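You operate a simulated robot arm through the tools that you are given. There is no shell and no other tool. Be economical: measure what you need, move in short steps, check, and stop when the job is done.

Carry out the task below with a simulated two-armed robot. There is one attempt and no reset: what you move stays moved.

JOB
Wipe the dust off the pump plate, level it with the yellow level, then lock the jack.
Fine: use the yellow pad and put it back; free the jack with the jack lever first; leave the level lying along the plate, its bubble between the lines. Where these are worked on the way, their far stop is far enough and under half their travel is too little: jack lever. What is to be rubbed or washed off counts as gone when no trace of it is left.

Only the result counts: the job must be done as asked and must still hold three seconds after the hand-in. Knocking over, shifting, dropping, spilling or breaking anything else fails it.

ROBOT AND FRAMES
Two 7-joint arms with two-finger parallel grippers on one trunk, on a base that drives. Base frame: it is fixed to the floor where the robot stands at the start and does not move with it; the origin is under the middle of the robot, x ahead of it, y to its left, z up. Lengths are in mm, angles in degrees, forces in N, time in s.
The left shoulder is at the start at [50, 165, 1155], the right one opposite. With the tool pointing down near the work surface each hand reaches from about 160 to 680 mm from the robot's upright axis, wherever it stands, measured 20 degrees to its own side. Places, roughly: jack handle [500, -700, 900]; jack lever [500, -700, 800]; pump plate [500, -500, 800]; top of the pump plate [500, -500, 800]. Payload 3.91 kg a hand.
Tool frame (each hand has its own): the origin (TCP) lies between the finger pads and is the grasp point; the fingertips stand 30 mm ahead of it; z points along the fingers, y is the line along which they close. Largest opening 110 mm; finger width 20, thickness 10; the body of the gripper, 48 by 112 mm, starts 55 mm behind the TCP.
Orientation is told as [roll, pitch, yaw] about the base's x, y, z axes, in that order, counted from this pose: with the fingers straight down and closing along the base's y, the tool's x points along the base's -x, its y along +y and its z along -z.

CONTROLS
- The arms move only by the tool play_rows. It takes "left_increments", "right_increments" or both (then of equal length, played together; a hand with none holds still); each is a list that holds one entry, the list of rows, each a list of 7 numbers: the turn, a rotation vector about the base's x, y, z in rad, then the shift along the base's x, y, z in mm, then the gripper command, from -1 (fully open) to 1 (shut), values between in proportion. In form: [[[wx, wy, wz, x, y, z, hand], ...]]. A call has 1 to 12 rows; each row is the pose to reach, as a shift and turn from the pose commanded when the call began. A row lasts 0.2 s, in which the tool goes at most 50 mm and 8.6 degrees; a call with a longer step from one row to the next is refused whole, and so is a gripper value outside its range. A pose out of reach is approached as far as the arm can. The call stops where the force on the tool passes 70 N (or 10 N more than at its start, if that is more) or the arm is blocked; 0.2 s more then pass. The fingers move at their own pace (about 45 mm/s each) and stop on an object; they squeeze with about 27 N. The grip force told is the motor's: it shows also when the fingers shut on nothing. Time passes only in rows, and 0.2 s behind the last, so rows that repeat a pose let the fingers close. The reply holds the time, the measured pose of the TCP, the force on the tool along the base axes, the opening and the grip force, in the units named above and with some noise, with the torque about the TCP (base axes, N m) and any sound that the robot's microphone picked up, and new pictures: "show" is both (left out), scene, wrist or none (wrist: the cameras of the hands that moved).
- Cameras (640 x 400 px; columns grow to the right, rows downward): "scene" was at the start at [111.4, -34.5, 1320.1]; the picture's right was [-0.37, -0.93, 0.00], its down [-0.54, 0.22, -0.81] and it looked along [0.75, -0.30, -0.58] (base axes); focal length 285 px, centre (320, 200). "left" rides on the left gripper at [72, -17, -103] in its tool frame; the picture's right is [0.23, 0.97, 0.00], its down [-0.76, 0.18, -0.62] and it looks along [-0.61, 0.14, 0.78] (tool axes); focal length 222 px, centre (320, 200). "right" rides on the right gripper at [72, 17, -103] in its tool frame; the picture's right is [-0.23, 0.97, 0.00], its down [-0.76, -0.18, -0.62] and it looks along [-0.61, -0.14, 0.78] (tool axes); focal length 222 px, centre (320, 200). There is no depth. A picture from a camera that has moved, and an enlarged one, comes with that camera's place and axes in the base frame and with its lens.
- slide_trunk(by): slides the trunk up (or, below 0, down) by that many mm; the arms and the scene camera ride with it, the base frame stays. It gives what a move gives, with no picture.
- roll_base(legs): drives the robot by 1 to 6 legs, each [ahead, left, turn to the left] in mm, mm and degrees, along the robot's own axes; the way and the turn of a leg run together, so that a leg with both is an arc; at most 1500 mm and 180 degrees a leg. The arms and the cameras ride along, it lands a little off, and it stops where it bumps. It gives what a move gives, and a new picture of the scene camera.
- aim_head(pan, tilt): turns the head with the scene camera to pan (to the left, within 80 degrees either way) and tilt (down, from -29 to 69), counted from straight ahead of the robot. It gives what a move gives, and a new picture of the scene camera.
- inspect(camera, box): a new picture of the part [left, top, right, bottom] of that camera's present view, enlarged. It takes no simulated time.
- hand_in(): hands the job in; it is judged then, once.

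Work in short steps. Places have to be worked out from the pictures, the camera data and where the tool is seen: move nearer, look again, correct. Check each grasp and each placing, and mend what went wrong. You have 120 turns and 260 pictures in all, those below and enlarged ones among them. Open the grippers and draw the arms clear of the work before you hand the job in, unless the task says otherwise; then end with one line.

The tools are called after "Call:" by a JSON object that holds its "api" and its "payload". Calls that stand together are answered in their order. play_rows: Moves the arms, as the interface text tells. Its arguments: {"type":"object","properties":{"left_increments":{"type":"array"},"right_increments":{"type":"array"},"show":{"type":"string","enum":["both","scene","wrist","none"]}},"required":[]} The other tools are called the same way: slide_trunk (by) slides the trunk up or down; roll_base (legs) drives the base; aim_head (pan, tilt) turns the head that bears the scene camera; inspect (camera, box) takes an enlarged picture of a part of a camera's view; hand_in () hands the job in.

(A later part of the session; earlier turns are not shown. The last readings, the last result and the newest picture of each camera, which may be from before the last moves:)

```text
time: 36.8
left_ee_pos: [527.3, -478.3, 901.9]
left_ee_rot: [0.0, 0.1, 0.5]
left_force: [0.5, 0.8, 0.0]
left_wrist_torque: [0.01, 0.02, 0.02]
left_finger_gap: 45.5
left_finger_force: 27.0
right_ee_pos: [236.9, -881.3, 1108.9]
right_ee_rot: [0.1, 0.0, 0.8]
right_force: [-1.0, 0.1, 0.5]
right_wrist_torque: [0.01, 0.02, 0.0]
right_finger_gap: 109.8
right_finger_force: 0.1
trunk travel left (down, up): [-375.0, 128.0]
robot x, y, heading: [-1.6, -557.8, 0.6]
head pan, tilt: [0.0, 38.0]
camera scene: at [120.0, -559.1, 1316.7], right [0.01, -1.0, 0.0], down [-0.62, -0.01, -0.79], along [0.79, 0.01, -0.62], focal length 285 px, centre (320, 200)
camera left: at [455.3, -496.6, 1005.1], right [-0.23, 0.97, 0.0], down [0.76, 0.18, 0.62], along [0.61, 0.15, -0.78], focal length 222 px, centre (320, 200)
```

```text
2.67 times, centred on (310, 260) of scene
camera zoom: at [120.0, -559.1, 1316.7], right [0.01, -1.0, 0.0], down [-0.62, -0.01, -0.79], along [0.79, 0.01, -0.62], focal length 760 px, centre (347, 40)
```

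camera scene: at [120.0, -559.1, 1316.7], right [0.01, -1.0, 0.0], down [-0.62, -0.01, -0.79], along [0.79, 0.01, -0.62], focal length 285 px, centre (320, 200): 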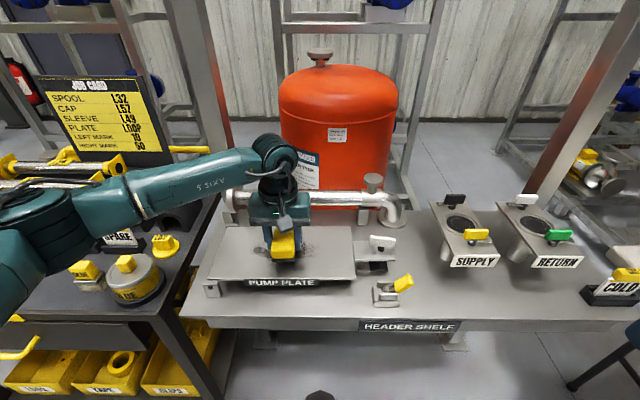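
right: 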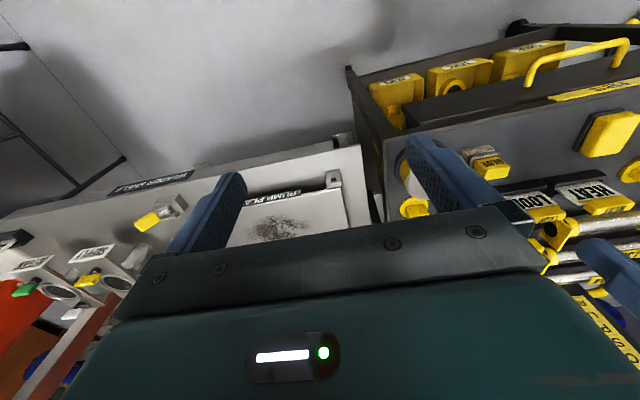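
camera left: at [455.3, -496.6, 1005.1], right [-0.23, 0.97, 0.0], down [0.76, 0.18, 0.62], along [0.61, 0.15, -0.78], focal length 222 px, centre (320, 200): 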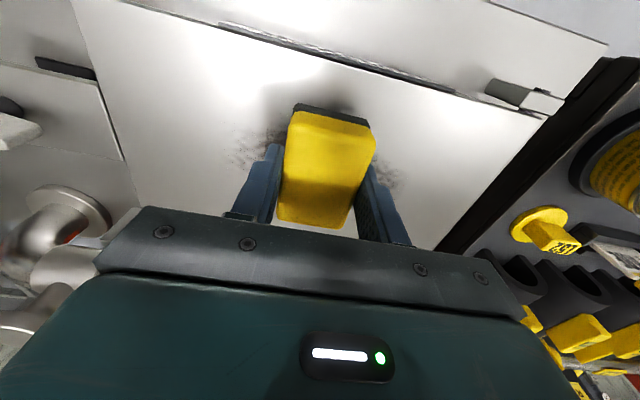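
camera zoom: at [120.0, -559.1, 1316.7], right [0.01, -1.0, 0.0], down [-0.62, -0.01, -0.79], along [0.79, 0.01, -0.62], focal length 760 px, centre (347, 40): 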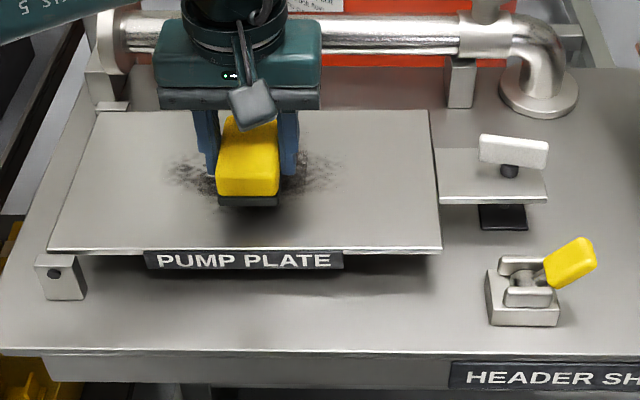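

Pad hovers over the dust. I descend in small steps to find contact.

Call:
{"api": "play_rows", "payload": {"left_increments": [[[0, 0, 0, 0, 0, -8, 1], [0, 0, 0, 0, 0, -14, 1], [0, 0, 0, 0, 0, -18, 1], [0, 0, 0, 0, 0, -21, 1], [0, 0, 0, 0, 0, -24, 1]]], "show": "none"}}

```text
time: 38.0
left_ee_pos: [525.7, -478.7, 881.9]
left_ee_rot: [-0.1, -0.3, 0.4]
left_force: [-1.4, 4.7, 20.5]
left_wrist_torque: [-0.33, 0.4, -0.04]
left_finger_gap: 45.6
left_finger_force: 27.1
right_ee_pos: [234.8, -881.1, 1110.5]
right_ee_rot: [0.1, 0.0, 0.9]
right_force: [0.3, -0.3, 0.2]
right_wrist_torque: [-0.02, 0.01, 0.0]
right_finger_gap: 110.0
right_finger_force: 0.0
trunk travel left (down, up): [-375.0, 128.0]
robot x, y, heading: [3.0, -560.7, 1.0]
head pan, tilt: [0.0, 38.0]
```

Contact at about 20 N (plate top ≈ 846). I stroke toward +y with this pressure and check the force trend.

Call:
{"api": "play_rows", "payload": {"left_increments": [[[0, 0, 0, 0, 10, 1, 1], [0, 0, 0, 0, 25, 1, 1], [0, 0, 0, 0, 40, 1, 1], [0, 0, 0, 0, 55, 1, 1], [0, 0, 0, 0, 70, 1, 1]]], "show": "scene"}}

Call:
{"api": "inspect", "payload": {"camera": "scene", "box": [190, 200, 430, 320]}}

```text
time: 39.2
left_ee_pos: [525.8, -410.1, 880.9]
left_ee_rot: [0.0, 0.0, 0.4]
left_force: [0.6, -3.0, 14.3]
left_wrist_torque: [-0.51, -0.23, -0.03]
left_finger_gap: 45.7
left_finger_force: 27.0
right_ee_pos: [235.6, -881.7, 1110.2]
right_ee_rot: [0.2, -0.1, 0.7]
right_force: [0.3, 0.2, 0.6]
right_wrist_torque: [0.01, 0.0, -0.03]
right_finger_gap: 109.9
right_finger_force: 0.1
trunk travel left (down, up): [-375.0, 128.0]
robot x, y, heading: [5.6, -558.6, 0.8]
head pan, tilt: [0.0, 38.0]
camera scene: at [118.5, -559.6, 1316.8], right [0.01, -1.0, 0.0], down [-0.61, -0.01, -0.79], along [0.79, 0.01, -0.61], focal length 285 px, centre (320, 200)
```

scene: 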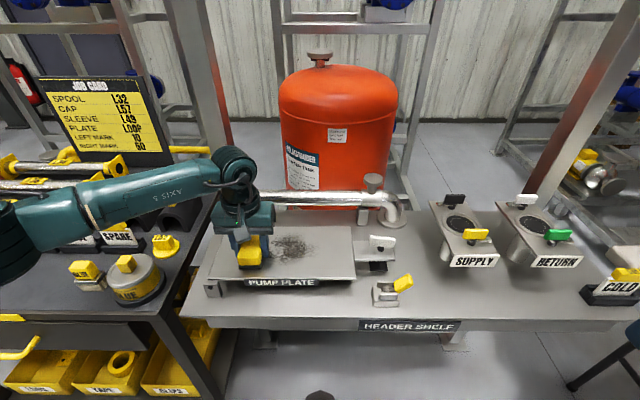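

```text
2.67 times, centred on (310, 260) of scene
camera zoom: at [118.5, -559.6, 1316.8], right [0.01, -1.0, 0.0], down [-0.61, -0.01, -0.79], along [0.79, 0.01, -0.61], focal length 760 px, centre (347, 40)
```

zoom: 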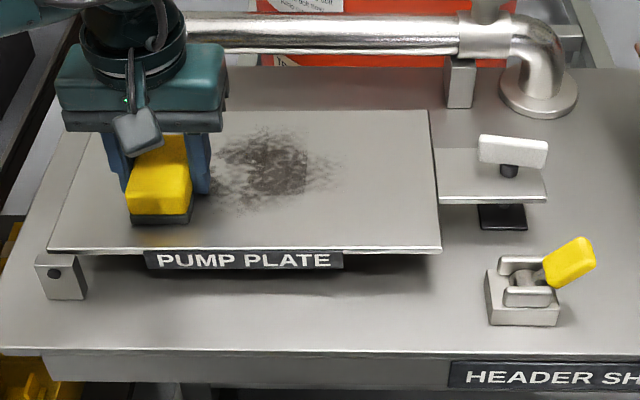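

It removes dust partly. I stroke across −y the full dust width, then back.

Call:
{"api": "play_rows", "payload": {"left_increments": [[[0, 0, 0, 0, -15, -1, 1], [0, 0, 0, 0, -30, -1, 1], [0, 0, 0, 0, -45, -1, 1], [0, 0, 0, 0, -60, 0, 1], [0, 0, 0, 0, -75, 0, 1], [0, 0, 0, 0, -90, 0, 1], [0, 0, 0, 0, -105, 0, 1], [0, 0, 0, 0, -120, 0, 1], [0, 0, 0, 0, -135, 1, 1], [0, 0, 0, 0, -150, 1, 1], [0, 0, 0, 0, -160, 1, 1]]], "show": "none"}}

Call:
{"api": "inspect", "payload": {"camera": "scene", "box": [190, 200, 430, 320]}}

```text
time: 41.6
left_ee_pos: [525.3, -568.8, 881.1]
left_ee_rot: [-0.1, -0.1, 0.4]
left_force: [0.3, 4.7, 20.4]
left_wrist_torque: [-0.29, -0.05, 0.01]
left_finger_gap: 45.7
left_finger_force: 27.4
right_ee_pos: [235.5, -881.0, 1110.8]
right_ee_rot: [0.1, -0.2, 0.8]
right_force: [0.9, 0.0, -0.4]
right_wrist_torque: [0.02, 0.01, 0.01]
right_finger_gap: 110.2
right_finger_force: 0.0
trunk travel left (down, up): [-375.0, 128.0]
robot x, y, heading: [6.8, -560.5, 0.8]
head pan, tilt: [0.0, 38.0]
```

```text
2.67 times, centred on (310, 260) of scene
camera zoom: at [117.9, -558.5, 1317.0], right [0.01, -1.0, 0.0], down [-0.61, -0.01, -0.79], along [0.79, 0.01, -0.61], focal length 760 px, centre (347, 40)
```

zoom: 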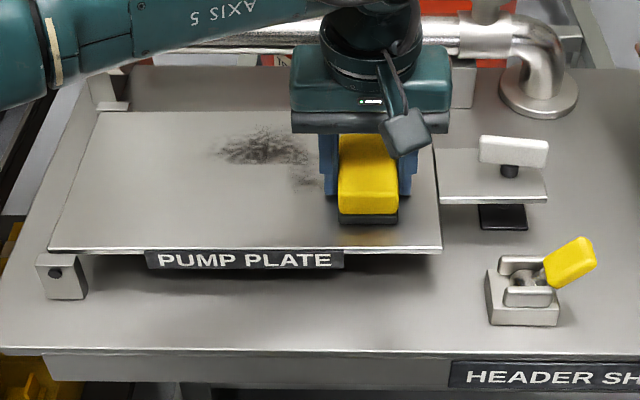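

Very effective. I return along the same lane, slightly farther back, then do the rear lane.

Call:
{"api": "play_rows", "payload": {"left_increments": [[[0, 0, 0, 4, 15, -1, 1], [0, 0, 0, 8, 30, -1, 1], [0, 0, 0, 8, 45, -1, 1], [0, 0, 0, 8, 60, -1, 1], [0, 0, 0, 8, 75, -1, 1], [0, 0, 0, 8, 90, -1, 1], [0, 0, 0, 8, 105, -1, 1], [0, 0, 0, 8, 120, -1, 1], [0, 0, 0, 8, 135, -1, 1], [0, 0, 0, 8, 150, -1, 1], [0, 0, 0, 20, 160, -1, 1], [0, 0, 0, 32, 165, -1, 1]]], "show": "none"}}

Call:
{"api": "play_rows", "payload": {"left_increments": [[[0, 0, 0, 12, -5, 0, 1], [0, 0, 0, 22, -15, 0, 1], [0, 0, 0, 24, -30, 0, 1], [0, 0, 0, 24, -45, 0, 1], [0, 0, 0, 24, -60, 0, 1], [0, 0, 0, 24, -75, 0, 1], [0, 0, 0, 24, -90, 0, 1], [0, 0, 0, 24, -105, 0, 1], [0, 0, 0, 24, -120, 0, 1], [0, 0, 0, 24, -135, 0, 1], [0, 0, 0, 24, -150, 0, 1], [0, 0, 0, 24, -160, 0, 1]]], "show": "none"}}

Call:
{"api": "inspect", "payload": {"camera": "scene", "box": [190, 200, 430, 320]}}

```text
time: 44.2
left_ee_pos: [557.8, -403.2, 878.2]
left_ee_rot: [0.1, 0.0, 0.4]
left_force: [0.4, -0.6, -1.0]
left_wrist_torque: [0.0, 0.03, 0.0]
left_finger_gap: 45.6
left_finger_force: 26.9
right_ee_pos: [237.7, -881.9, 1109.2]
right_ee_rot: [0.1, 0.0, 0.8]
right_force: [-0.2, 0.6, 0.7]
right_wrist_torque: [0.01, -0.04, -0.02]
right_finger_gap: 110.0
right_finger_force: 0.1
trunk travel left (down, up): [-375.0, 128.0]
robot x, y, heading: [7.2, -561.3, 0.7]
head pan, tilt: [0.0, 38.0]
```

```text
time: 46.8
left_ee_pos: [581.8, -562.8, 881.0]
left_ee_rot: [-0.1, 0.0, 0.3]
left_force: [-0.3, 4.0, 14.4]
left_wrist_torque: [-0.21, 0.09, 0.01]
left_finger_gap: 45.6
left_finger_force: 26.6
right_ee_pos: [236.1, -880.8, 1110.0]
right_ee_rot: [0.2, -0.1, 0.8]
right_force: [-0.1, -0.6, -0.3]
right_wrist_torque: [0.02, 0.01, 0.04]
right_finger_gap: 110.2
right_finger_force: 0.0
trunk travel left (down, up): [-375.0, 128.0]
robot x, y, heading: [4.1, -558.0, 1.0]
head pan, tilt: [0.0, 38.0]
```

```text
2.67 times, centred on (310, 260) of scene
camera zoom: at [118.4, -558.8, 1317.0], right [0.01, -1.0, 0.0], down [-0.61, -0.01, -0.79], along [0.79, 0.01, -0.61], focal length 760 px, centre (347, 40)
```

zoom: 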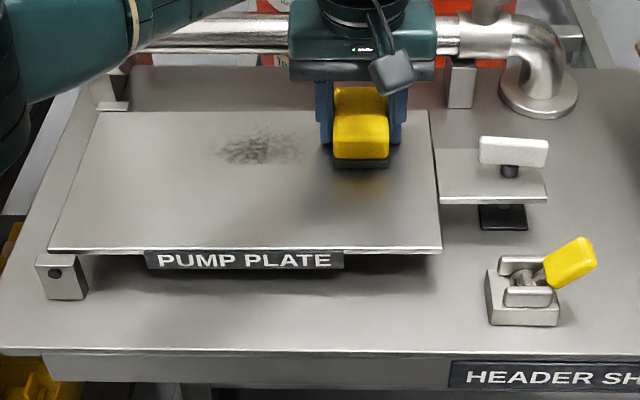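

Some dust remains near x 570, y −480…−430; contact was lost on the left, where the plate is lower. I go back with more downward command there.

Call:
{"api": "play_rows", "payload": {"left_increments": [[[0, 0, 0, -4, 15, 0, 1], [0, 0, 0, -8, 30, -1, 1], [0, 0, 0, -10, 45, -2, 1], [0, 0, 0, -10, 60, -3, 1], [0, 0, 0, -10, 75, -3.5, 1], [0, 0, 0, -10, 90, -4, 1], [0, 0, 0, -10, 100, -4.5, 1]]], "show": "none"}}

Call:
{"api": "play_rows", "payload": {"left_increments": [[[0, 0, 0, 0, 12, -1, 1], [0, 0, 0, 0, 24, -1.5, 1], [0, 0, 0, 0, 36, -2, 1], [0, 0, 0, 0, 48, -2.5, 1], [0, 0, 0, 0, 60, -3, 1]]], "show": "none"}}

Call:
{"api": "inspect", "payload": {"camera": "scene", "box": [190, 200, 430, 320]}}

```text
time: 48.4
left_ee_pos: [572.3, -466.2, 876.5]
left_ee_rot: [0.0, -0.2, 0.2]
left_force: [0.1, -9.9, 23.7]
left_wrist_torque: [-0.83, 0.14, 0.08]
left_finger_gap: 45.5
left_finger_force: 27.1
right_ee_pos: [235.4, -882.0, 1109.5]
right_ee_rot: [0.2, -0.1, 0.8]
right_force: [-0.5, -0.5, -0.1]
right_wrist_torque: [0.01, -0.01, 0.01]
right_finger_gap: 110.0
right_finger_force: 0.0
trunk travel left (down, up): [-375.0, 128.0]
robot x, y, heading: [4.7, -557.7, 0.8]
head pan, tilt: [0.0, 38.0]
```

```text
time: 49.6
left_ee_pos: [572.8, -405.7, 876.9]
left_ee_rot: [-0.2, -0.3, 0.4]
left_force: [-1.2, -15.2, 24.4]
left_wrist_torque: [-1.08, 0.23, 0.15]
left_finger_gap: 45.7
left_finger_force: 27.1
right_ee_pos: [233.0, -881.7, 1109.3]
right_ee_rot: [0.3, -0.1, 0.8]
right_force: [0.3, 0.7, -0.5]
right_wrist_torque: [-0.02, -0.02, 0.01]
right_finger_gap: 110.4
right_finger_force: 0.0
trunk travel left (down, up): [-375.0, 128.0]
robot x, y, heading: [2.0, -558.1, 0.7]
head pan, tilt: [0.0, 38.0]
```

```text
2.67 times, centred on (310, 260) of scene
camera zoom: at [117.4, -560.9, 1317.0], right [0.01, -1.0, 0.0], down [-0.61, -0.01, -0.79], along [0.79, 0.01, -0.61], focal length 760 px, centre (347, 40)
```

zoom: 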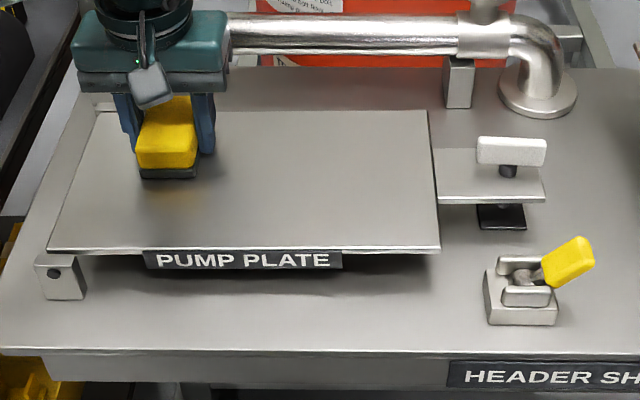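

The dust looks gone. I lift the pad clear and check the plate closely.

Call:
{"api": "play_rows", "payload": {"left_increments": [[[0, 0, 0, 0, 0, 5, 1], [0, 0, 0, 0, 0, 14, 1], [0, 0, 0, -10, 5, 26, 1], [0, 0, 0, -30, 15, 40, 1], [0, 0, 0, -50, 25, 55, 1], [0, 0, 0, -70, 35, 70, 1], [0, 0, 0, -90, 45, 85, 1], [0, 0, 0, -110, 55, 100, 1], [0, 0, 0, -125, 65, 115, 1], [0, 0, 0, -135, 65, 128, 1]]], "show": "wrist"}}

Call:
{"api": "inspect", "payload": {"camera": "scene", "box": [210, 215, 370, 295]}}

Call:
{"api": "inspect", "payload": {"camera": "left", "box": [100, 40, 420, 240]}}

```text
time: 51.8
left_ee_pos: [436.2, -338.7, 1000.6]
left_ee_rot: [-0.1, 0.0, 0.4]
left_force: [0.2, -0.4, -0.2]
left_wrist_torque: [-0.01, -0.01, 0.02]
left_finger_gap: 45.6
left_finger_force: 27.1
right_ee_pos: [235.9, -880.9, 1108.2]
right_ee_rot: [0.0, 0.0, 0.8]
right_force: [0.5, -0.4, -0.1]
right_wrist_torque: [-0.05, -0.01, -0.01]
right_finger_gap: 109.9
right_finger_force: 0.1
trunk travel left (down, up): [-375.0, 128.0]
robot x, y, heading: [2.2, -555.9, 0.7]
head pan, tilt: [0.0, 38.0]
camera left: at [365.7, -356.3, 1103.4], right [-0.23, 0.97, 0.0], down [0.76, 0.18, 0.62], along [0.61, 0.15, -0.78], focal length 222 px, centre (320, 200)
```

left: 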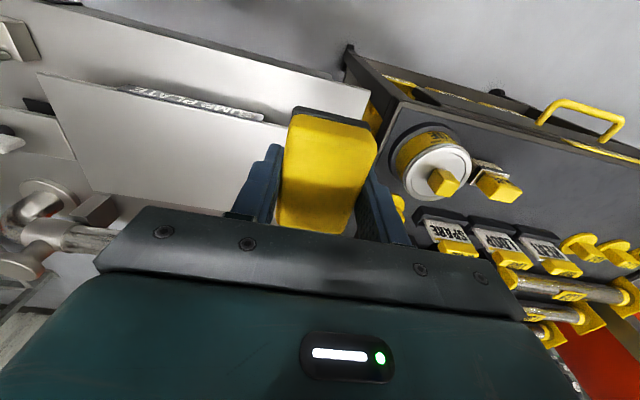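

```text
4.00 times, centred on (290, 255) of scene
camera zoom: at [119.8, -559.2, 1316.7], right [0.01, -1.0, 0.0], down [-0.62, -0.01, -0.79], along [0.79, 0.01, -0.62], focal length 1139 px, centre (440, -20)
```

zoom: 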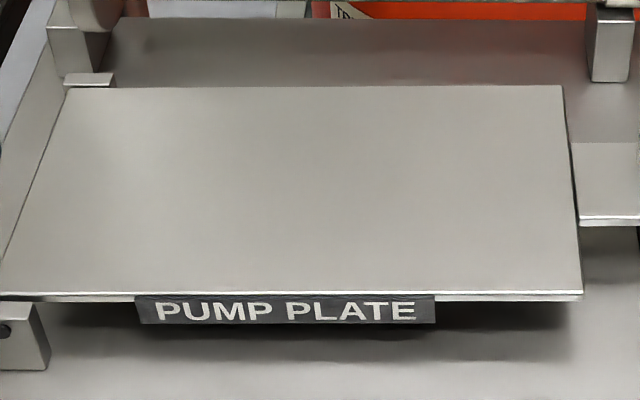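

```text
2.00 times, centred on (260, 140) of left
camera zoom: at [365.7, -356.3, 1103.4], right [-0.23, 0.97, 0.0], down [0.76, 0.18, 0.62], along [0.61, 0.15, -0.78], focal length 444 px, centre (440, 320)
```

zoom: 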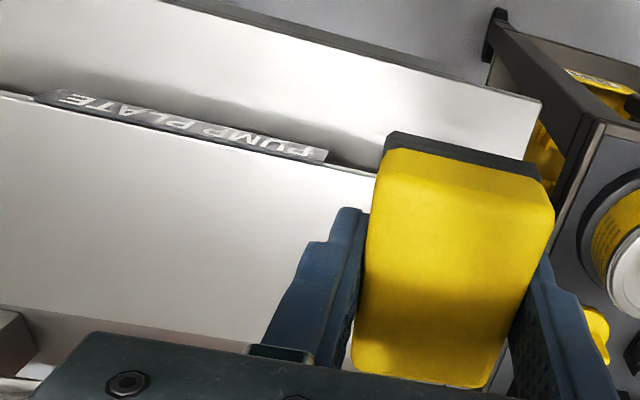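

Plate is clean. I drive left so the pad lines up with its home place.

Call:
{"api": "roll_base", "payload": {"legs": [[0, 458, 0]]}}

```text
time: 56.3
left_ee_pos: [433.1, 118.6, 999.9]
left_ee_rot: [0.0, 0.0, 0.3]
left_force: [-0.6, 0.0, -0.6]
left_wrist_torque: [0.04, 0.0, 0.0]
left_finger_gap: 45.5
left_finger_force: 27.7
right_ee_pos: [232.0, -424.9, 1108.6]
right_ee_rot: [0.1, 0.0, 0.6]
right_force: [0.6, 0.3, 0.2]
right_wrist_torque: [-0.02, 0.02, -0.03]
right_finger_gap: 109.7
right_finger_force: 0.1
trunk travel left (down, up): [-375.0, 128.0]
robot x, y, heading: [-2.3, -103.9, 0.7]
head pan, tilt: [0.0, 38.0]
camera scene: at [115.0, -102.2, 1316.7], right [0.01, -1.0, 0.0], down [-0.62, -0.01, -0.79], along [0.79, 0.01, -0.62], focal length 285 px, centre (320, 200)
```

scene: 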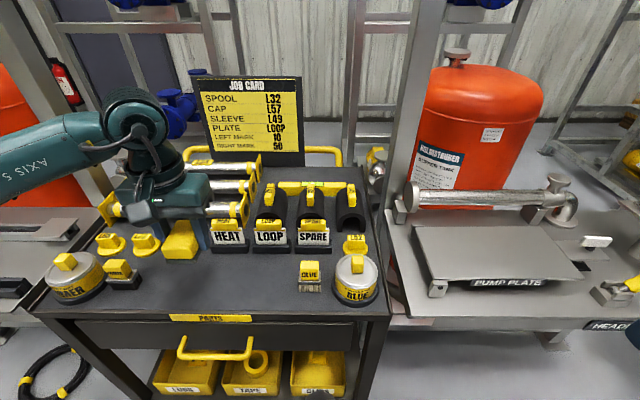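

On target in y. I bring the pad over its place and lower until light contact.

Call:
{"api": "play_rows", "payload": {"left_increments": [[[0, 0, 0, 15, 1, -20, 1], [0, 0, 0, 30, 1, -45, 1], [0, 0, 0, 42, 1, -70, 1], [0, 0, 0, 50, 1, -95, 1], [0, 0, 0, 50, 1, -120, 1], [0, 0, 0, 50, 1, -140, 1], [0, 0, 0, 50, 1, -152, 1], [0, 0, 0, 50, 1, -158, 1], [0, 0, 0, 50, 1, -162, 1], [0, 0, 0, 50, 1, -165, 1], [0, 0, 0, 50, 1, -167, 1]]], "show": "scene"}}

Call:
{"api": "inspect", "payload": {"camera": "scene", "box": [120, 220, 260, 310]}}

```text
time: 58.7
left_ee_pos: [482.8, 119.1, 832.0]
left_ee_rot: [0.0, 0.0, 0.4]
left_force: [-0.4, -0.5, -0.6]
left_wrist_torque: [0.01, -0.01, 0.0]
left_finger_gap: 45.5
left_finger_force: 26.9
right_ee_pos: [231.1, -424.3, 1108.9]
right_ee_rot: [0.1, 0.0, 0.6]
right_force: [-0.5, -0.1, 0.8]
right_wrist_torque: [-0.02, 0.01, 0.01]
right_finger_gap: 109.9
right_finger_force: 0.1
trunk travel left (down, up): [-375.0, 128.0]
robot x, y, heading: [-7.0, -99.2, 0.5]
head pan, tilt: [0.0, 38.0]
camera scene: at [115.1, -102.3, 1316.7], right [0.01, -1.0, 0.0], down [-0.62, -0.01, -0.79], along [0.79, 0.01, -0.62], focal length 285 px, centre (320, 200)
```

scene: 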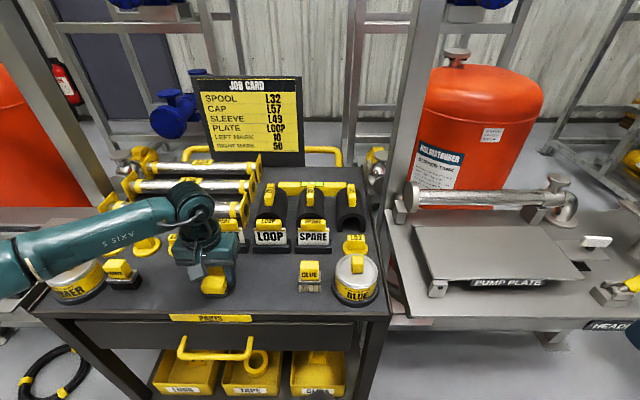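

```text
4.44 times, centred on (190, 265) of scene
camera zoom: at [115.1, -102.3, 1316.7], right [0.01, -1.0, 0.0], down [-0.62, -0.01, -0.79], along [0.79, 0.01, -0.62], focal length 1266 px, centre (898, -89)
```

zoom: 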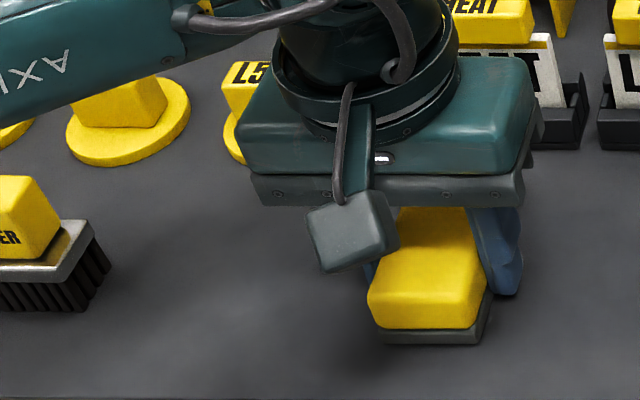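

Nearly touching. Lower 2 mm, release gently, and rise.

Call:
{"api": "play_rows", "payload": {"left_increments": [[[0, 0, 0, 0, 0, -1.5, 1], [0, 0, 0, 0, 0, -2, 0.1], [0, 0, 0, 0, 0, -2, -0.4], [0, 0, 0, 0, 0, -2, -1], [0, 0, 0, 0, 0, -2, -1], [0, 0, 0, 0, 0, 20, -1], [0, 0, 0, 0, 0, 60, -1], [0, 0, 0, 0, 0, 105, -1], [0, 0, 0, 0, 0, 150, -1], [0, 0, 0, 0, 0, 190, -1], [0, 0, 0, 0, 0, 230, -1]]], "show": "both"}}

Call:
{"api": "inspect", "payload": {"camera": "scene", "box": [240, 150, 380, 250]}}

```text
time: 61.1
left_ee_pos: [482.0, 118.0, 1063.6]
left_ee_rot: [0.0, 0.0, 0.3]
left_force: [-0.1, -0.8, 0.9]
left_wrist_torque: [0.03, -0.03, 0.04]
left_finger_gap: 109.9
left_finger_force: 0.1
right_ee_pos: [230.4, -424.2, 1109.7]
right_ee_rot: [0.1, 0.0, 0.5]
right_force: [0.6, 0.1, 0.2]
right_wrist_torque: [0.0, 0.01, -0.02]
right_finger_gap: 110.1
right_finger_force: 0.0
trunk travel left (down, up): [-375.0, 128.0]
robot x, y, heading: [-1.4, -102.5, 0.3]
head pan, tilt: [0.0, 38.0]
camera scene: at [114.8, -102.5, 1316.7], right [0.01, -1.0, 0.0], down [-0.62, -0.01, -0.79], along [0.79, 0.01, -0.62], focal length 285 px, centre (320, 200)
camera left: at [410.9, 100.8, 1166.9], right [-0.23, 0.97, 0.0], down [0.76, 0.18, 0.62], along [0.61, 0.15, -0.78], focal length 222 px, centre (320, 200)
```

scene: 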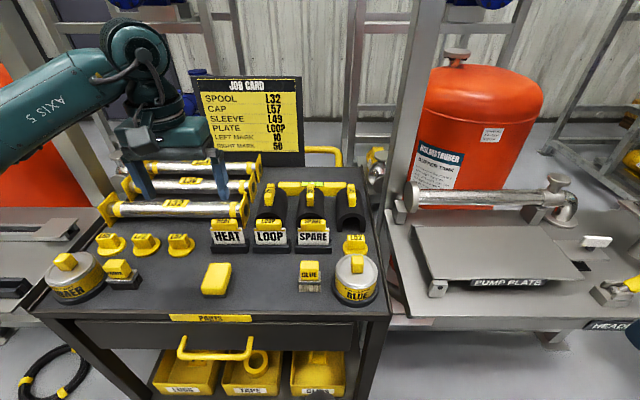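
left: 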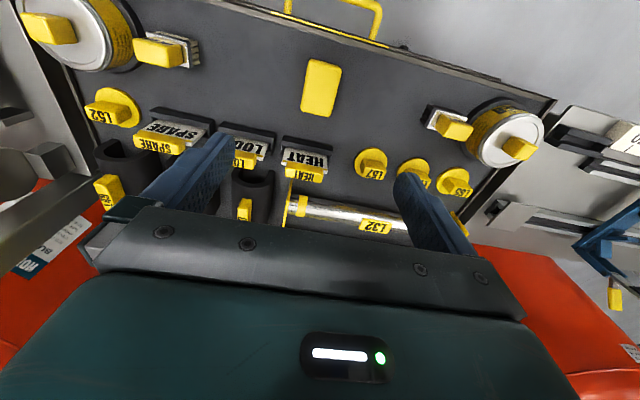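

```text
4.00 times, centred on (310, 200) of scene
camera zoom: at [114.8, -102.5, 1316.7], right [0.01, -1.0, 0.0], down [-0.62, -0.01, -0.79], along [0.79, 0.01, -0.62], focal length 1139 px, centre (360, 200)
```

zoom: 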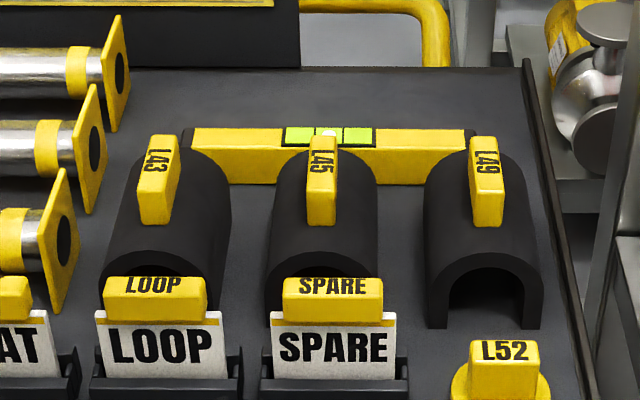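

Pad is home. The level: x ≈ 791–818, y 20…−185, top ≈ 832 — about 810 ahead, so I need to come closer. I look down to see the clearance between base and cart.

Call:
{"api": "aim_head", "payload": {"pan": 0, "tilt": 69}}

```text
time: 62.1
left_ee_pos: [484.1, 119.2, 1063.8]
left_ee_rot: [0.0, 0.0, 0.2]
left_force: [0.6, 1.2, 0.6]
left_wrist_torque: [-0.02, -0.01, 0.01]
left_finger_gap: 110.0
left_finger_force: 0.1
right_ee_pos: [230.6, -424.7, 1109.1]
right_ee_rot: [0.1, 0.1, 0.6]
right_force: [-0.1, -0.3, 0.7]
right_wrist_torque: [-0.01, 0.0, -0.03]
right_finger_gap: 110.0
right_finger_force: 0.0
trunk travel left (down, up): [-375.0, 128.0]
robot x, y, heading: [-0.3, -99.9, 0.5]
head pan, tilt: [0.0, 68.8]
camera scene: at [84.7, -102.6, 1277.6], right [0.01, -1.0, 0.0], down [-0.93, -0.01, -0.36], along [0.36, 0.0, -0.93], focal length 285 px, centre (320, 200)
```

scene: 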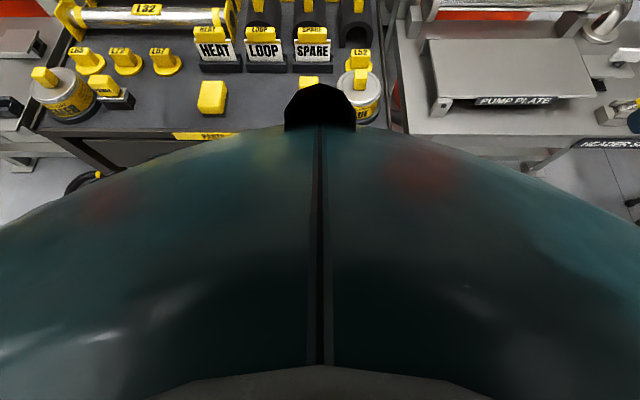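

The torso hides the base. I plan to use the right arm for the level: withdraw the left hand, drive left 200, then forward carefully in small legs.

Call:
{"api": "play_rows", "payload": {"left_increments": [[[0, 0, 0, -45, 0, 5, -1], [0, 0, 0, -90, 0, 15, -1], [0, 0, 0, -135, 10, 25, -1], [0, 0, 0, -170, 20, 35, -1], [0, 0, 0, -195, 30, 45, -1]]], "show": "none"}}

Call:
{"api": "aim_head", "payload": {"pan": -5, "tilt": 45}}

Call:
{"api": "roll_base", "payload": {"legs": [[0, 200, -0.5], [70, 0, 0]]}}

```text
time: 63.3
left_ee_pos: [286.9, 150.2, 1107.8]
left_ee_rot: [-0.1, 0.0, 0.2]
left_force: [-0.2, 0.2, 0.5]
left_wrist_torque: [-0.01, -0.02, 0.0]
left_finger_gap: 110.3
left_finger_force: 0.1
right_ee_pos: [230.9, -425.0, 1109.9]
right_ee_rot: [0.1, 0.0, 0.6]
right_force: [-0.1, -0.8, 0.1]
right_wrist_torque: [-0.04, -0.02, 0.01]
right_finger_gap: 110.1
right_finger_force: 0.1
trunk travel left (down, up): [-375.0, 128.0]
robot x, y, heading: [1.6, -99.5, 0.7]
head pan, tilt: [0.0, 68.8]
```

```text
time: 64.2
left_ee_pos: [287.4, 149.4, 1108.0]
left_ee_rot: [0.0, -0.1, 0.3]
left_force: [0.4, 0.0, 0.4]
left_wrist_torque: [-0.01, 0.0, -0.01]
left_finger_gap: 110.0
left_finger_force: 0.1
right_ee_pos: [231.2, -425.2, 1108.9]
right_ee_rot: [0.1, 0.0, 0.5]
right_force: [0.5, 0.3, -0.3]
right_wrist_torque: [0.01, 0.02, 0.01]
right_finger_gap: 110.0
right_finger_force: 0.1
trunk travel left (down, up): [-375.0, 128.0]
robot x, y, heading: [0.5, -100.8, 0.5]
head pan, tilt: [-5.0, 45.0]
camera scene: at [109.8, -109.5, 1306.4], right [-0.08, -1.0, 0.0], down [-0.71, 0.05, -0.71], along [0.7, -0.05, -0.71], focal length 285 px, centre (320, 200)
```

scene: 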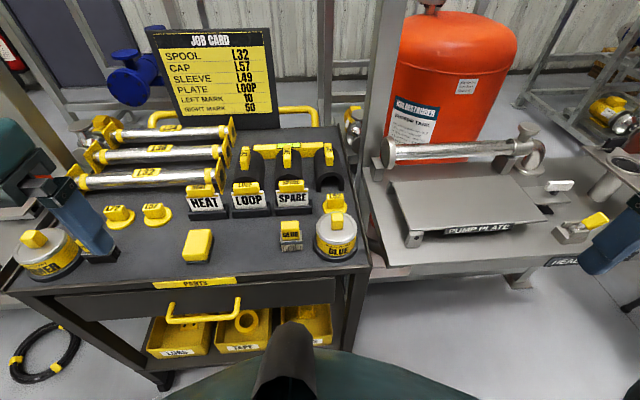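

```text
time: 67.2
left_ee_pos: [360.8, 346.2, 1107.4]
left_ee_rot: [0.0, 0.1, -0.3]
left_force: [0.5, 0.4, 0.8]
left_wrist_torque: [0.01, 0.0, 0.02]
left_finger_gap: 109.8
left_finger_force: 0.0
right_ee_pos: [298.3, -227.8, 1109.8]
right_ee_rot: [0.1, -0.1, 0.1]
right_force: [-0.6, 0.2, 0.7]
right_wrist_torque: [0.03, 0.05, 0.0]
right_finger_gap: 110.0
right_finger_force: 0.1
trunk travel left (down, up): [-375.0, 128.0]
robot x, y, heading: [71.2, 94.9, 0.3]
head pan, tilt: [-5.0, 45.0]
camera scene: at [180.0, 89.1, 1306.3], right [-0.09, -1.0, 0.0], down [-0.71, 0.06, -0.71], along [0.7, -0.06, -0.71], focal length 285 px, centre (320, 200)
```

scene: 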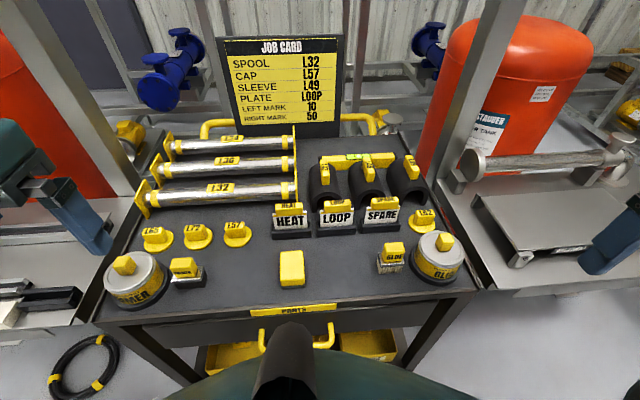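

No bump so far (x=71). I go another 60 ahead.

Call:
{"api": "roll_base", "payload": {"legs": [[60, 0, 0]]}}

```text
time: 68.3
left_ee_pos: [410.5, 347.4, 1106.4]
left_ee_rot: [0.0, 0.1, -0.4]
left_force: [-0.4, 0.0, 0.2]
left_wrist_torque: [-0.03, -0.03, -0.01]
left_finger_gap: 110.1
left_finger_force: 0.0
right_ee_pos: [348.1, -227.2, 1108.7]
right_ee_rot: [0.1, 0.1, 0.0]
right_force: [-0.2, 0.1, 0.1]
right_wrist_torque: [0.01, -0.02, 0.05]
right_finger_gap: 110.0
right_finger_force: 0.1
trunk travel left (down, up): [-375.0, 128.0]
robot x, y, heading: [120.3, 98.0, 0.1]
head pan, tilt: [-5.0, 45.0]
stopped in leg 1: the robot was blocked; the commanded pose is now the measured one
camera scene: at [230.3, 89.0, 1306.6], right [-0.09, -1.0, 0.0], down [-0.7, 0.06, -0.71], along [0.71, -0.06, -0.71], focal length 285 px, centre (320, 200)
```

scene: 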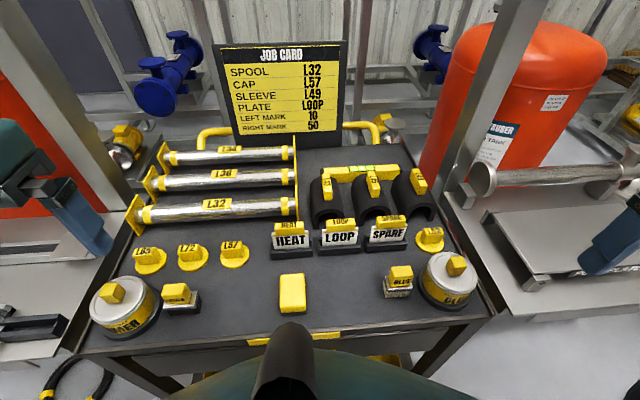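

Blocked at x = 120; that is the limit. I zoom on the level to pin down its position.

Call:
{"api": "roll_base", "payload": {"legs": [[-6, 0, 0]]}}

Call:
{"api": "inspect", "payload": {"camera": "scene", "box": [300, 140, 460, 240]}}

```text
time: 69.0
left_ee_pos: [404.6, 345.8, 1107.8]
left_ee_rot: [0.0, 0.0, -0.3]
left_force: [0.0, -0.4, 0.6]
left_wrist_torque: [0.01, -0.03, 0.0]
left_finger_gap: 109.9
left_finger_force: 0.1
right_ee_pos: [343.6, -227.9, 1109.6]
right_ee_rot: [0.1, 0.1, 0.2]
right_force: [0.2, -0.1, -0.2]
right_wrist_torque: [0.01, -0.01, -0.01]
right_finger_gap: 110.0
right_finger_force: 0.0
trunk travel left (down, up): [-375.0, 128.0]
robot x, y, heading: [114.9, 98.1, -0.2]
head pan, tilt: [-5.0, 45.0]
camera scene: at [224.8, 89.1, 1306.5], right [-0.09, -1.0, 0.0], down [-0.7, 0.06, -0.71], along [0.7, -0.06, -0.71], focal length 285 px, centre (320, 200)
```

scene: 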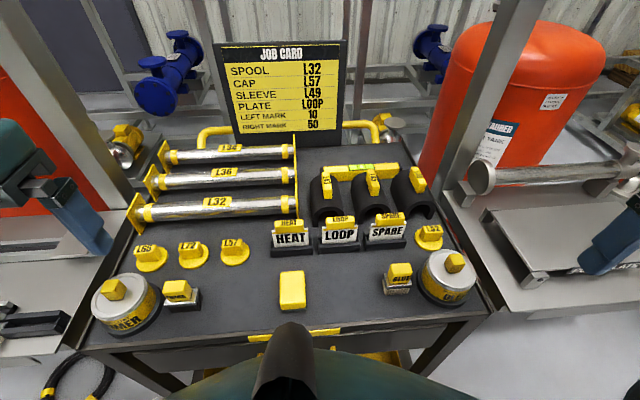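

```text
4.00 times, centred on (380, 190) of scene
camera zoom: at [224.8, 89.1, 1306.5], right [-0.09, -1.0, 0.0], down [-0.7, 0.06, -0.71], along [0.7, -0.06, -0.71], focal length 1139 px, centre (80, 240)
```

zoom: 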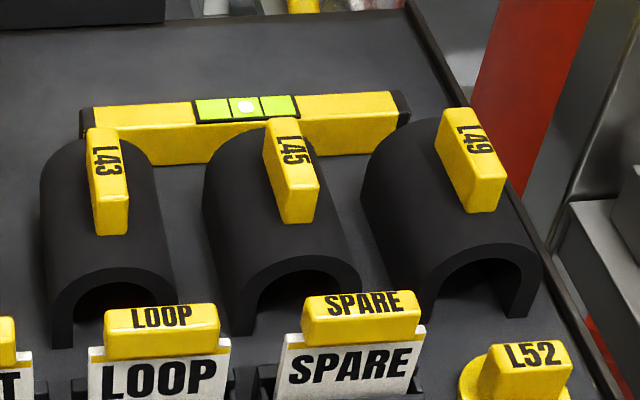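

The level centre is about [804, −78], 26 thick, some 40 mm beyond straight-down reach. Turning the base left brings the right shoulder forward, so I back off 70 and turn 35° left.

Call:
{"api": "roll_base", "payload": {"legs": [[-70, 0, 0], [0, 0, 35]]}}

Call:
{"api": "aim_head", "payload": {"pan": -40, "tilt": 45}}

```text
time: 71.7
left_ee_pos: [137.7, 468.9, 1108.0]
left_ee_rot: [0.1, 0.1, 34.9]
left_force: [-0.3, 1.0, -0.6]
left_wrist_torque: [0.01, 0.01, 0.03]
left_finger_gap: 110.0
left_finger_force: 0.1
right_ee_pos: [420.4, -34.9, 1110.3]
right_ee_rot: [0.1, 0.0, 35.4]
right_force: [0.2, 0.6, -0.5]
right_wrist_torque: [-0.02, -0.01, 0.0]
right_finger_gap: 110.2
right_finger_force: 0.1
trunk travel left (down, up): [-375.0, 128.0]
robot x, y, heading: [43.6, 97.7, 35.0]
head pan, tilt: [-5.0, 45.0]
camera scene: at [138.6, 154.2, 1306.4], right [0.5, -0.86, 0.0], down [-0.61, -0.36, -0.71], along [0.61, 0.36, -0.71], focal length 285 px, centre (320, 200)
```

scene: 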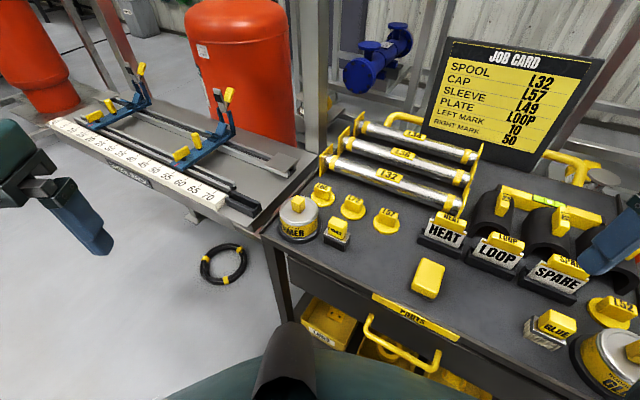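

```text
time: 72.7
left_ee_pos: [137.8, 468.4, 1107.8]
left_ee_rot: [0.0, 0.0, 34.9]
left_force: [0.0, 0.8, 0.1]
left_wrist_torque: [0.03, 0.0, 0.04]
left_finger_gap: 109.9
left_finger_force: 0.1
right_ee_pos: [418.8, -34.9, 1109.0]
right_ee_rot: [0.1, 0.0, 35.3]
right_force: [-0.9, -0.2, -0.2]
right_wrist_torque: [-0.01, 0.01, -0.04]
right_finger_gap: 109.8
right_finger_force: 0.0
trunk travel left (down, up): [-375.0, 128.0]
robot x, y, heading: [43.7, 97.5, 35.4]
head pan, tilt: [-40.0, 45.0]
camera scene: at [149.4, 106.5, 1306.4], right [-0.08, -1.0, 0.0], down [-0.7, 0.06, -0.71], along [0.7, -0.06, -0.71], focal length 285 px, centre (320, 200)
```

scene: 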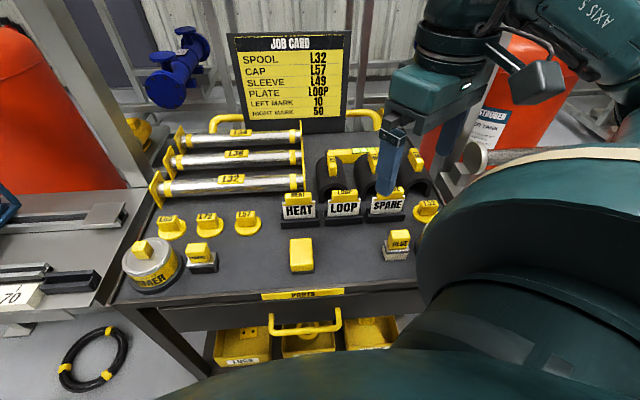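

I move ahead in world x by ~60 and right ~30.

Call:
{"api": "roll_base", "payload": {"legs": [[32, -59, 0]]}}

```text
time: 73.9
left_ee_pos: [199.6, 439.2, 1106.9]
left_ee_rot: [0.0, 0.2, 35.0]
left_force: [0.0, 0.4, -0.8]
left_wrist_torque: [0.01, -0.02, -0.02]
left_finger_gap: 110.0
left_finger_force: 0.0
right_ee_pos: [478.4, -64.4, 1108.9]
right_ee_rot: [0.2, 0.1, 35.3]
right_force: [-1.3, -0.2, 0.4]
right_wrist_torque: [0.01, 0.03, 0.0]
right_finger_gap: 110.1
right_finger_force: 0.0
trunk travel left (down, up): [-375.0, 128.0]
robot x, y, heading: [106.3, 66.3, 35.0]
head pan, tilt: [-40.0, 45.0]
camera scene: at [209.9, 76.7, 1306.4], right [-0.08, -1.0, 0.0], down [-0.71, 0.06, -0.71], along [0.7, -0.06, -0.71], focal length 285 px, centre (320, 200)
```

scene: 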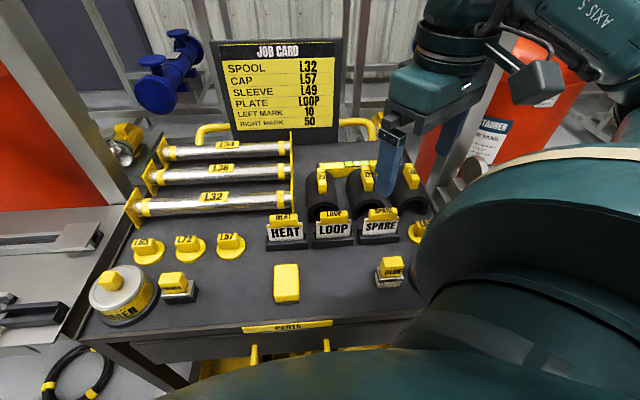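

Not blocked. I bring the right hand above the level with the fingers closing along x (yaw 90°), opening partly.

Call:
{"api": "play_rows", "payload": {"right_increments": [[[0, 0, 0.12, 40, -2, -10, -1], [0, 0, 0.24, 80, -4, -25, -1], [0, 0, 0.36, 120, -6, -40, -1], [0, 0, 0.48, 160, -8, -60, -0.5], [0, 0, 0.6, 200, -10, -80, 0], [0, 0, 0.72, 240, -12, -95, 0], [0, 0, 0.84, 280, -14, -110, 0], [0, 0, 0.955, 310, -16, -125, 0], [0, 0, 0.955, 324, -16, -140, 0], [0, 0, 0.955, 324, -16, -140, 0]]], "show": "both"}}

```text
time: 76.3
left_ee_pos: [199.7, 439.1, 1107.0]
left_ee_rot: [0.1, 0.0, 34.8]
left_force: [-0.5, -0.5, -0.1]
left_wrist_torque: [0.0, 0.0, -0.02]
left_finger_gap: 110.2
left_finger_force: 0.2
right_ee_pos: [590.1, 7.9, 848.6]
right_ee_rot: [-5.9, -5.6, 92.8]
right_force: [0.3, -0.8, -0.6]
right_wrist_torque: [0.0, 0.01, 0.0]
right_finger_gap: 55.1
right_finger_force: 0.0
right hand out of reach, approached as far as the arm can: row 4, 5, 6, 7, 8, 9, 10
trunk travel left (down, up): [-375.0, 128.0]
robot x, y, heading: [105.7, 70.4, 35.3]
head pan, tilt: [-40.0, 45.0]
stopped in row 10 (right hand): the arm was blocked; the commanded pose is now the measured one
camera scene: at [209.8, 75.5, 1306.5], right [-0.08, -1.0, 0.0], down [-0.7, 0.06, -0.71], along [0.7, -0.06, -0.71], focal length 285 px, centre (320, 200)
camera right: at [568.2, -75.9, 941.9], right [-0.98, 0.19, -0.08], down [0.08, 0.7, 0.71], along [0.19, 0.69, -0.7], focal length 222 px, centre (320, 200)
```

scene: 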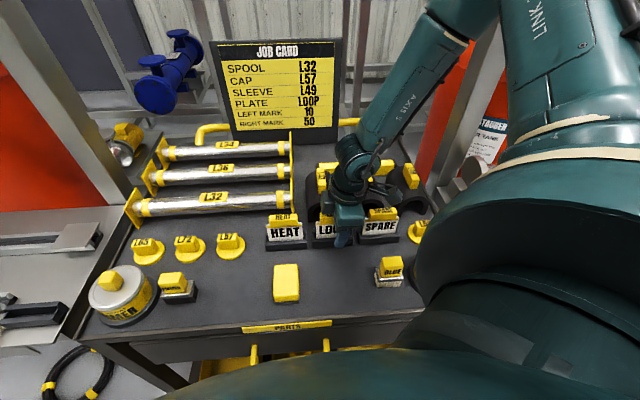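
right: 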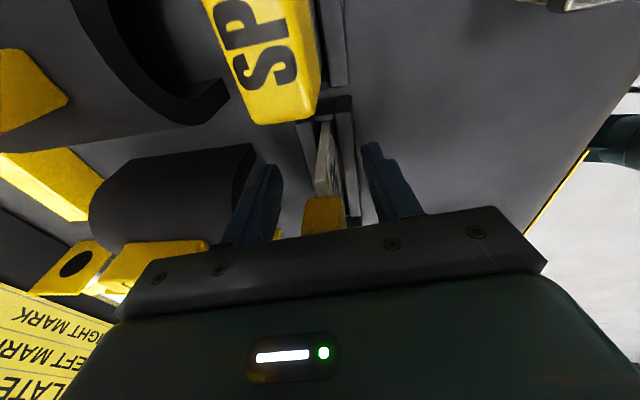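

The hand strayed low beside the LOOP card instead of reaching out. It presses nothing now (force ≈ 0); I raise it straight up gently and inspect.

Call:
{"api": "play_rows", "payload": {"right_increments": [[[0, 0, 0, 0, 0, 10, 0], [0, 0, 0, 0, 0, 30, 0], [0, 0, 0, 0, 0, 55, 0], [0, 0, 0, 0, 0, 85, 0], [0, 0, 0, 0, 0, 115, 0]]], "show": "both"}}

Call:
{"api": "inspect", "payload": {"camera": "scene", "box": [240, 150, 440, 290]}}

```text
time: 77.5
left_ee_pos: [198.1, 440.3, 1106.5]
left_ee_rot: [0.0, 0.2, 34.8]
left_force: [-0.1, -0.4, 0.7]
left_wrist_torque: [0.03, 0.0, 0.01]
left_finger_gap: 110.2
left_finger_force: 0.0
right_ee_pos: [573.7, 2.5, 879.0]
right_ee_rot: [-6.1, -5.5, 92.8]
right_force: [0.0, -0.1, 0.6]
right_wrist_torque: [-0.01, -0.01, -0.01]
right_finger_gap: 54.9
right_finger_force: 0.1
right hand out of reach, approached as far as the arm can: row 2, 3, 4, 5
trunk travel left (down, up): [-375.0, 128.0]
robot x, y, heading: [103.0, 71.7, 35.0]
head pan, tilt: [-40.0, 45.0]
camera scene: at [209.5, 77.2, 1306.4], right [-0.08, -1.0, 0.0], down [-0.7, 0.06, -0.71], along [0.7, -0.06, -0.71], focal length 285 px, centre (320, 200)
camera right: at [550.1, -78.9, 973.1], right [-0.98, 0.19, -0.08], down [0.08, 0.7, 0.71], along [0.19, 0.69, -0.7], focal length 222 px, centre (320, 200)
```

scene: 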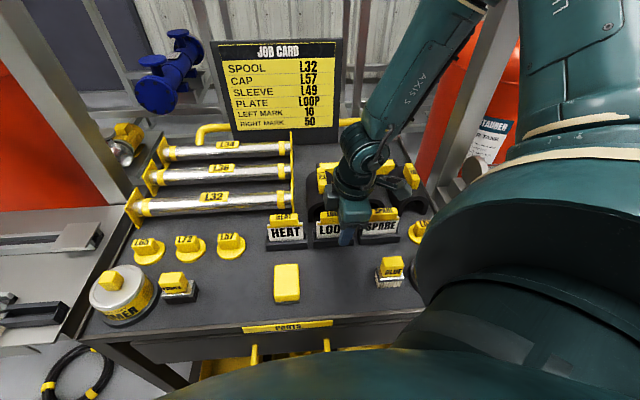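
right: 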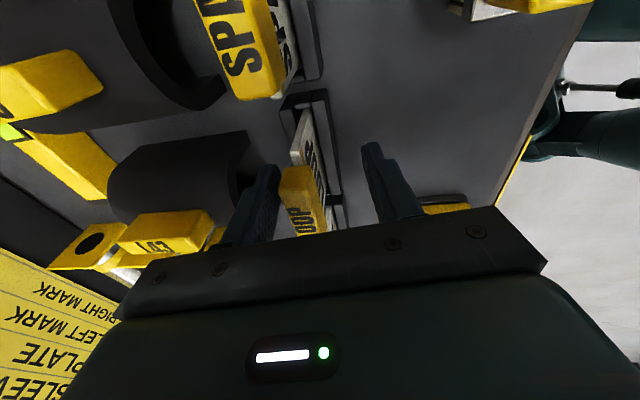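

```text
2.86 times, centred on (340, 220) of scene
camera zoom: at [209.5, 77.2, 1306.4], right [-0.08, -1.0, 0.0], down [-0.7, 0.06, -0.71], along [0.7, -0.06, -0.71], focal length 814 px, centre (263, 143)
```

zoom: 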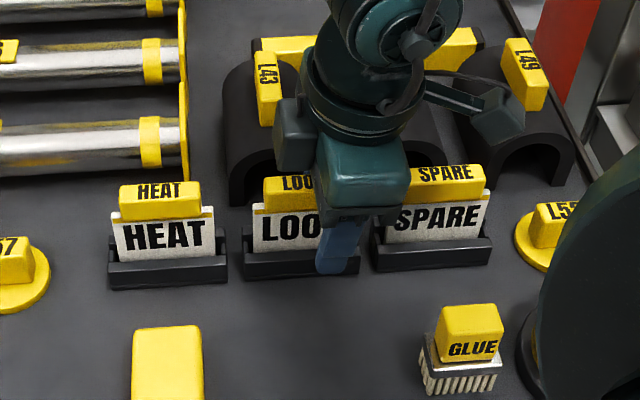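

Nothing was knocked. The yaw seems limited in this posture, so I rotate back toward the earlier orientation while retreating upward.

Call:
{"api": "play_rows", "payload": {"right_increments": [[[-0.05, 0.05, -0.05, -10, -5, 5, 0], [-0.1, 0.1, -0.15, -20, -10, 15, 0], [-0.1, 0.1, -0.28, -30, -15, 30, 0], [-0.1, 0.1, -0.41, -45, -25, 45, 0], [-0.1, 0.1, -0.54, -60, -35, 60, 0], [-0.08, 0.12, -0.67, -75, -45, 75, 0], [-0.06, 0.12, -0.8, -90, -55, 90, 0], [-0.05, 0.13, -0.92, -100, -65, 105, 0], [-0.05, 0.13, -1.0, -110, -70, 120, 0]]], "show": "scene"}}

```text
time: 78.0
left_ee_pos: [196.8, 438.0, 1108.0]
left_ee_rot: [0.0, -0.2, 34.9]
left_force: [0.6, 0.2, 0.0]
left_wrist_torque: [0.06, -0.01, 0.0]
left_finger_gap: 110.0
left_finger_force: 0.0
right_ee_pos: [560.4, -7.9, 858.5]
right_ee_rot: [-3.5, -5.1, 90.4]
right_force: [-11.5, -1.0, 30.8]
right_wrist_torque: [-0.39, -0.55, -0.12]
right_finger_gap: 50.1
right_finger_force: 0.0
right hand out of reach, approached as far as the arm can: row 1, 2
trunk travel left (down, up): [-375.0, 128.0]
robot x, y, heading: [102.5, 68.4, 35.2]
head pan, tilt: [-40.0, 45.0]
stopped in row 2 (right hand): the force on the tool passed its limit at 82 N (the readings are from after the stop); the commanded pose is now the measured one
camera scene: at [206.9, 76.4, 1307.3], right [-0.08, -1.0, 0.0], down [-0.7, 0.06, -0.71], along [0.71, -0.06, -0.71], focal length 285 px, centre (320, 200)
```

scene: 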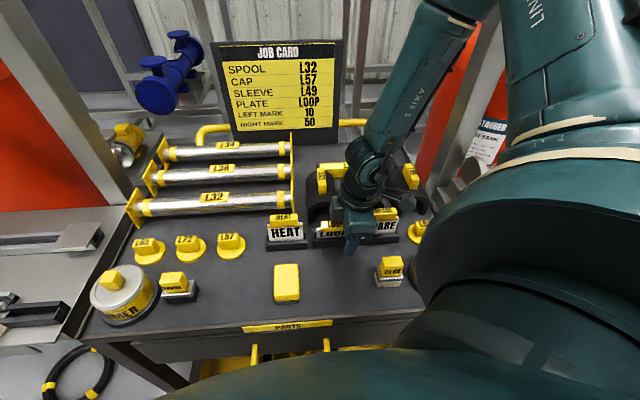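

The finger pressed on the LOOP card. The safest way out is sliding the trunk up, which lifts the hand straight; first a quick look.

Call:
{"api": "inspect", "payload": {"camera": "right", "box": [0, 0, 640, 400]}}

Call:
{"api": "inspect", "payload": {"camera": "scene", "box": [260, 190, 440, 290]}}

```text
1.00 times, centred on (320, 200) of right (not enlarged: the box is as wide or as high as the picture)
camera zoom: at [538.3, -89.0, 954.0], right [-0.97, 0.22, -0.04], down [0.14, 0.7, 0.7], along [0.18, 0.67, -0.72], focal length 222 px, centre (320, 200)
```

zoom: 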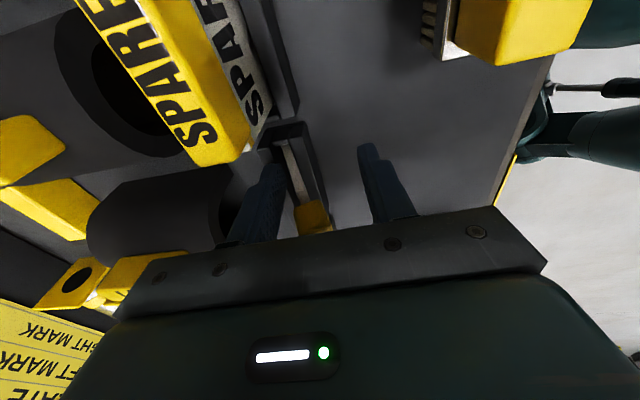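

```text
3.56 times, centred on (350, 240) of scene
camera zoom: at [206.9, 76.4, 1307.3], right [-0.08, -1.0, 0.0], down [-0.7, 0.06, -0.71], along [0.71, -0.06, -0.71], focal length 1013 px, centre (213, 58)
```

zoom: 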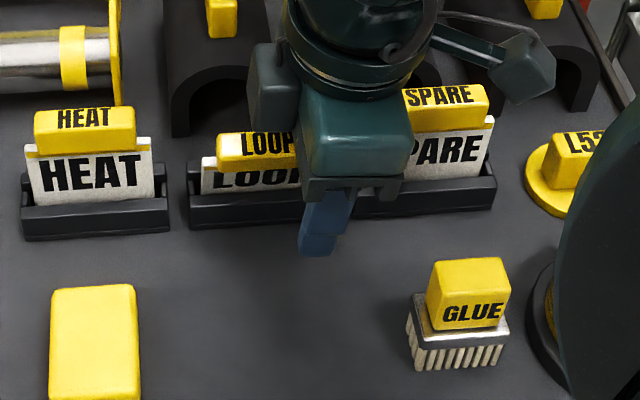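

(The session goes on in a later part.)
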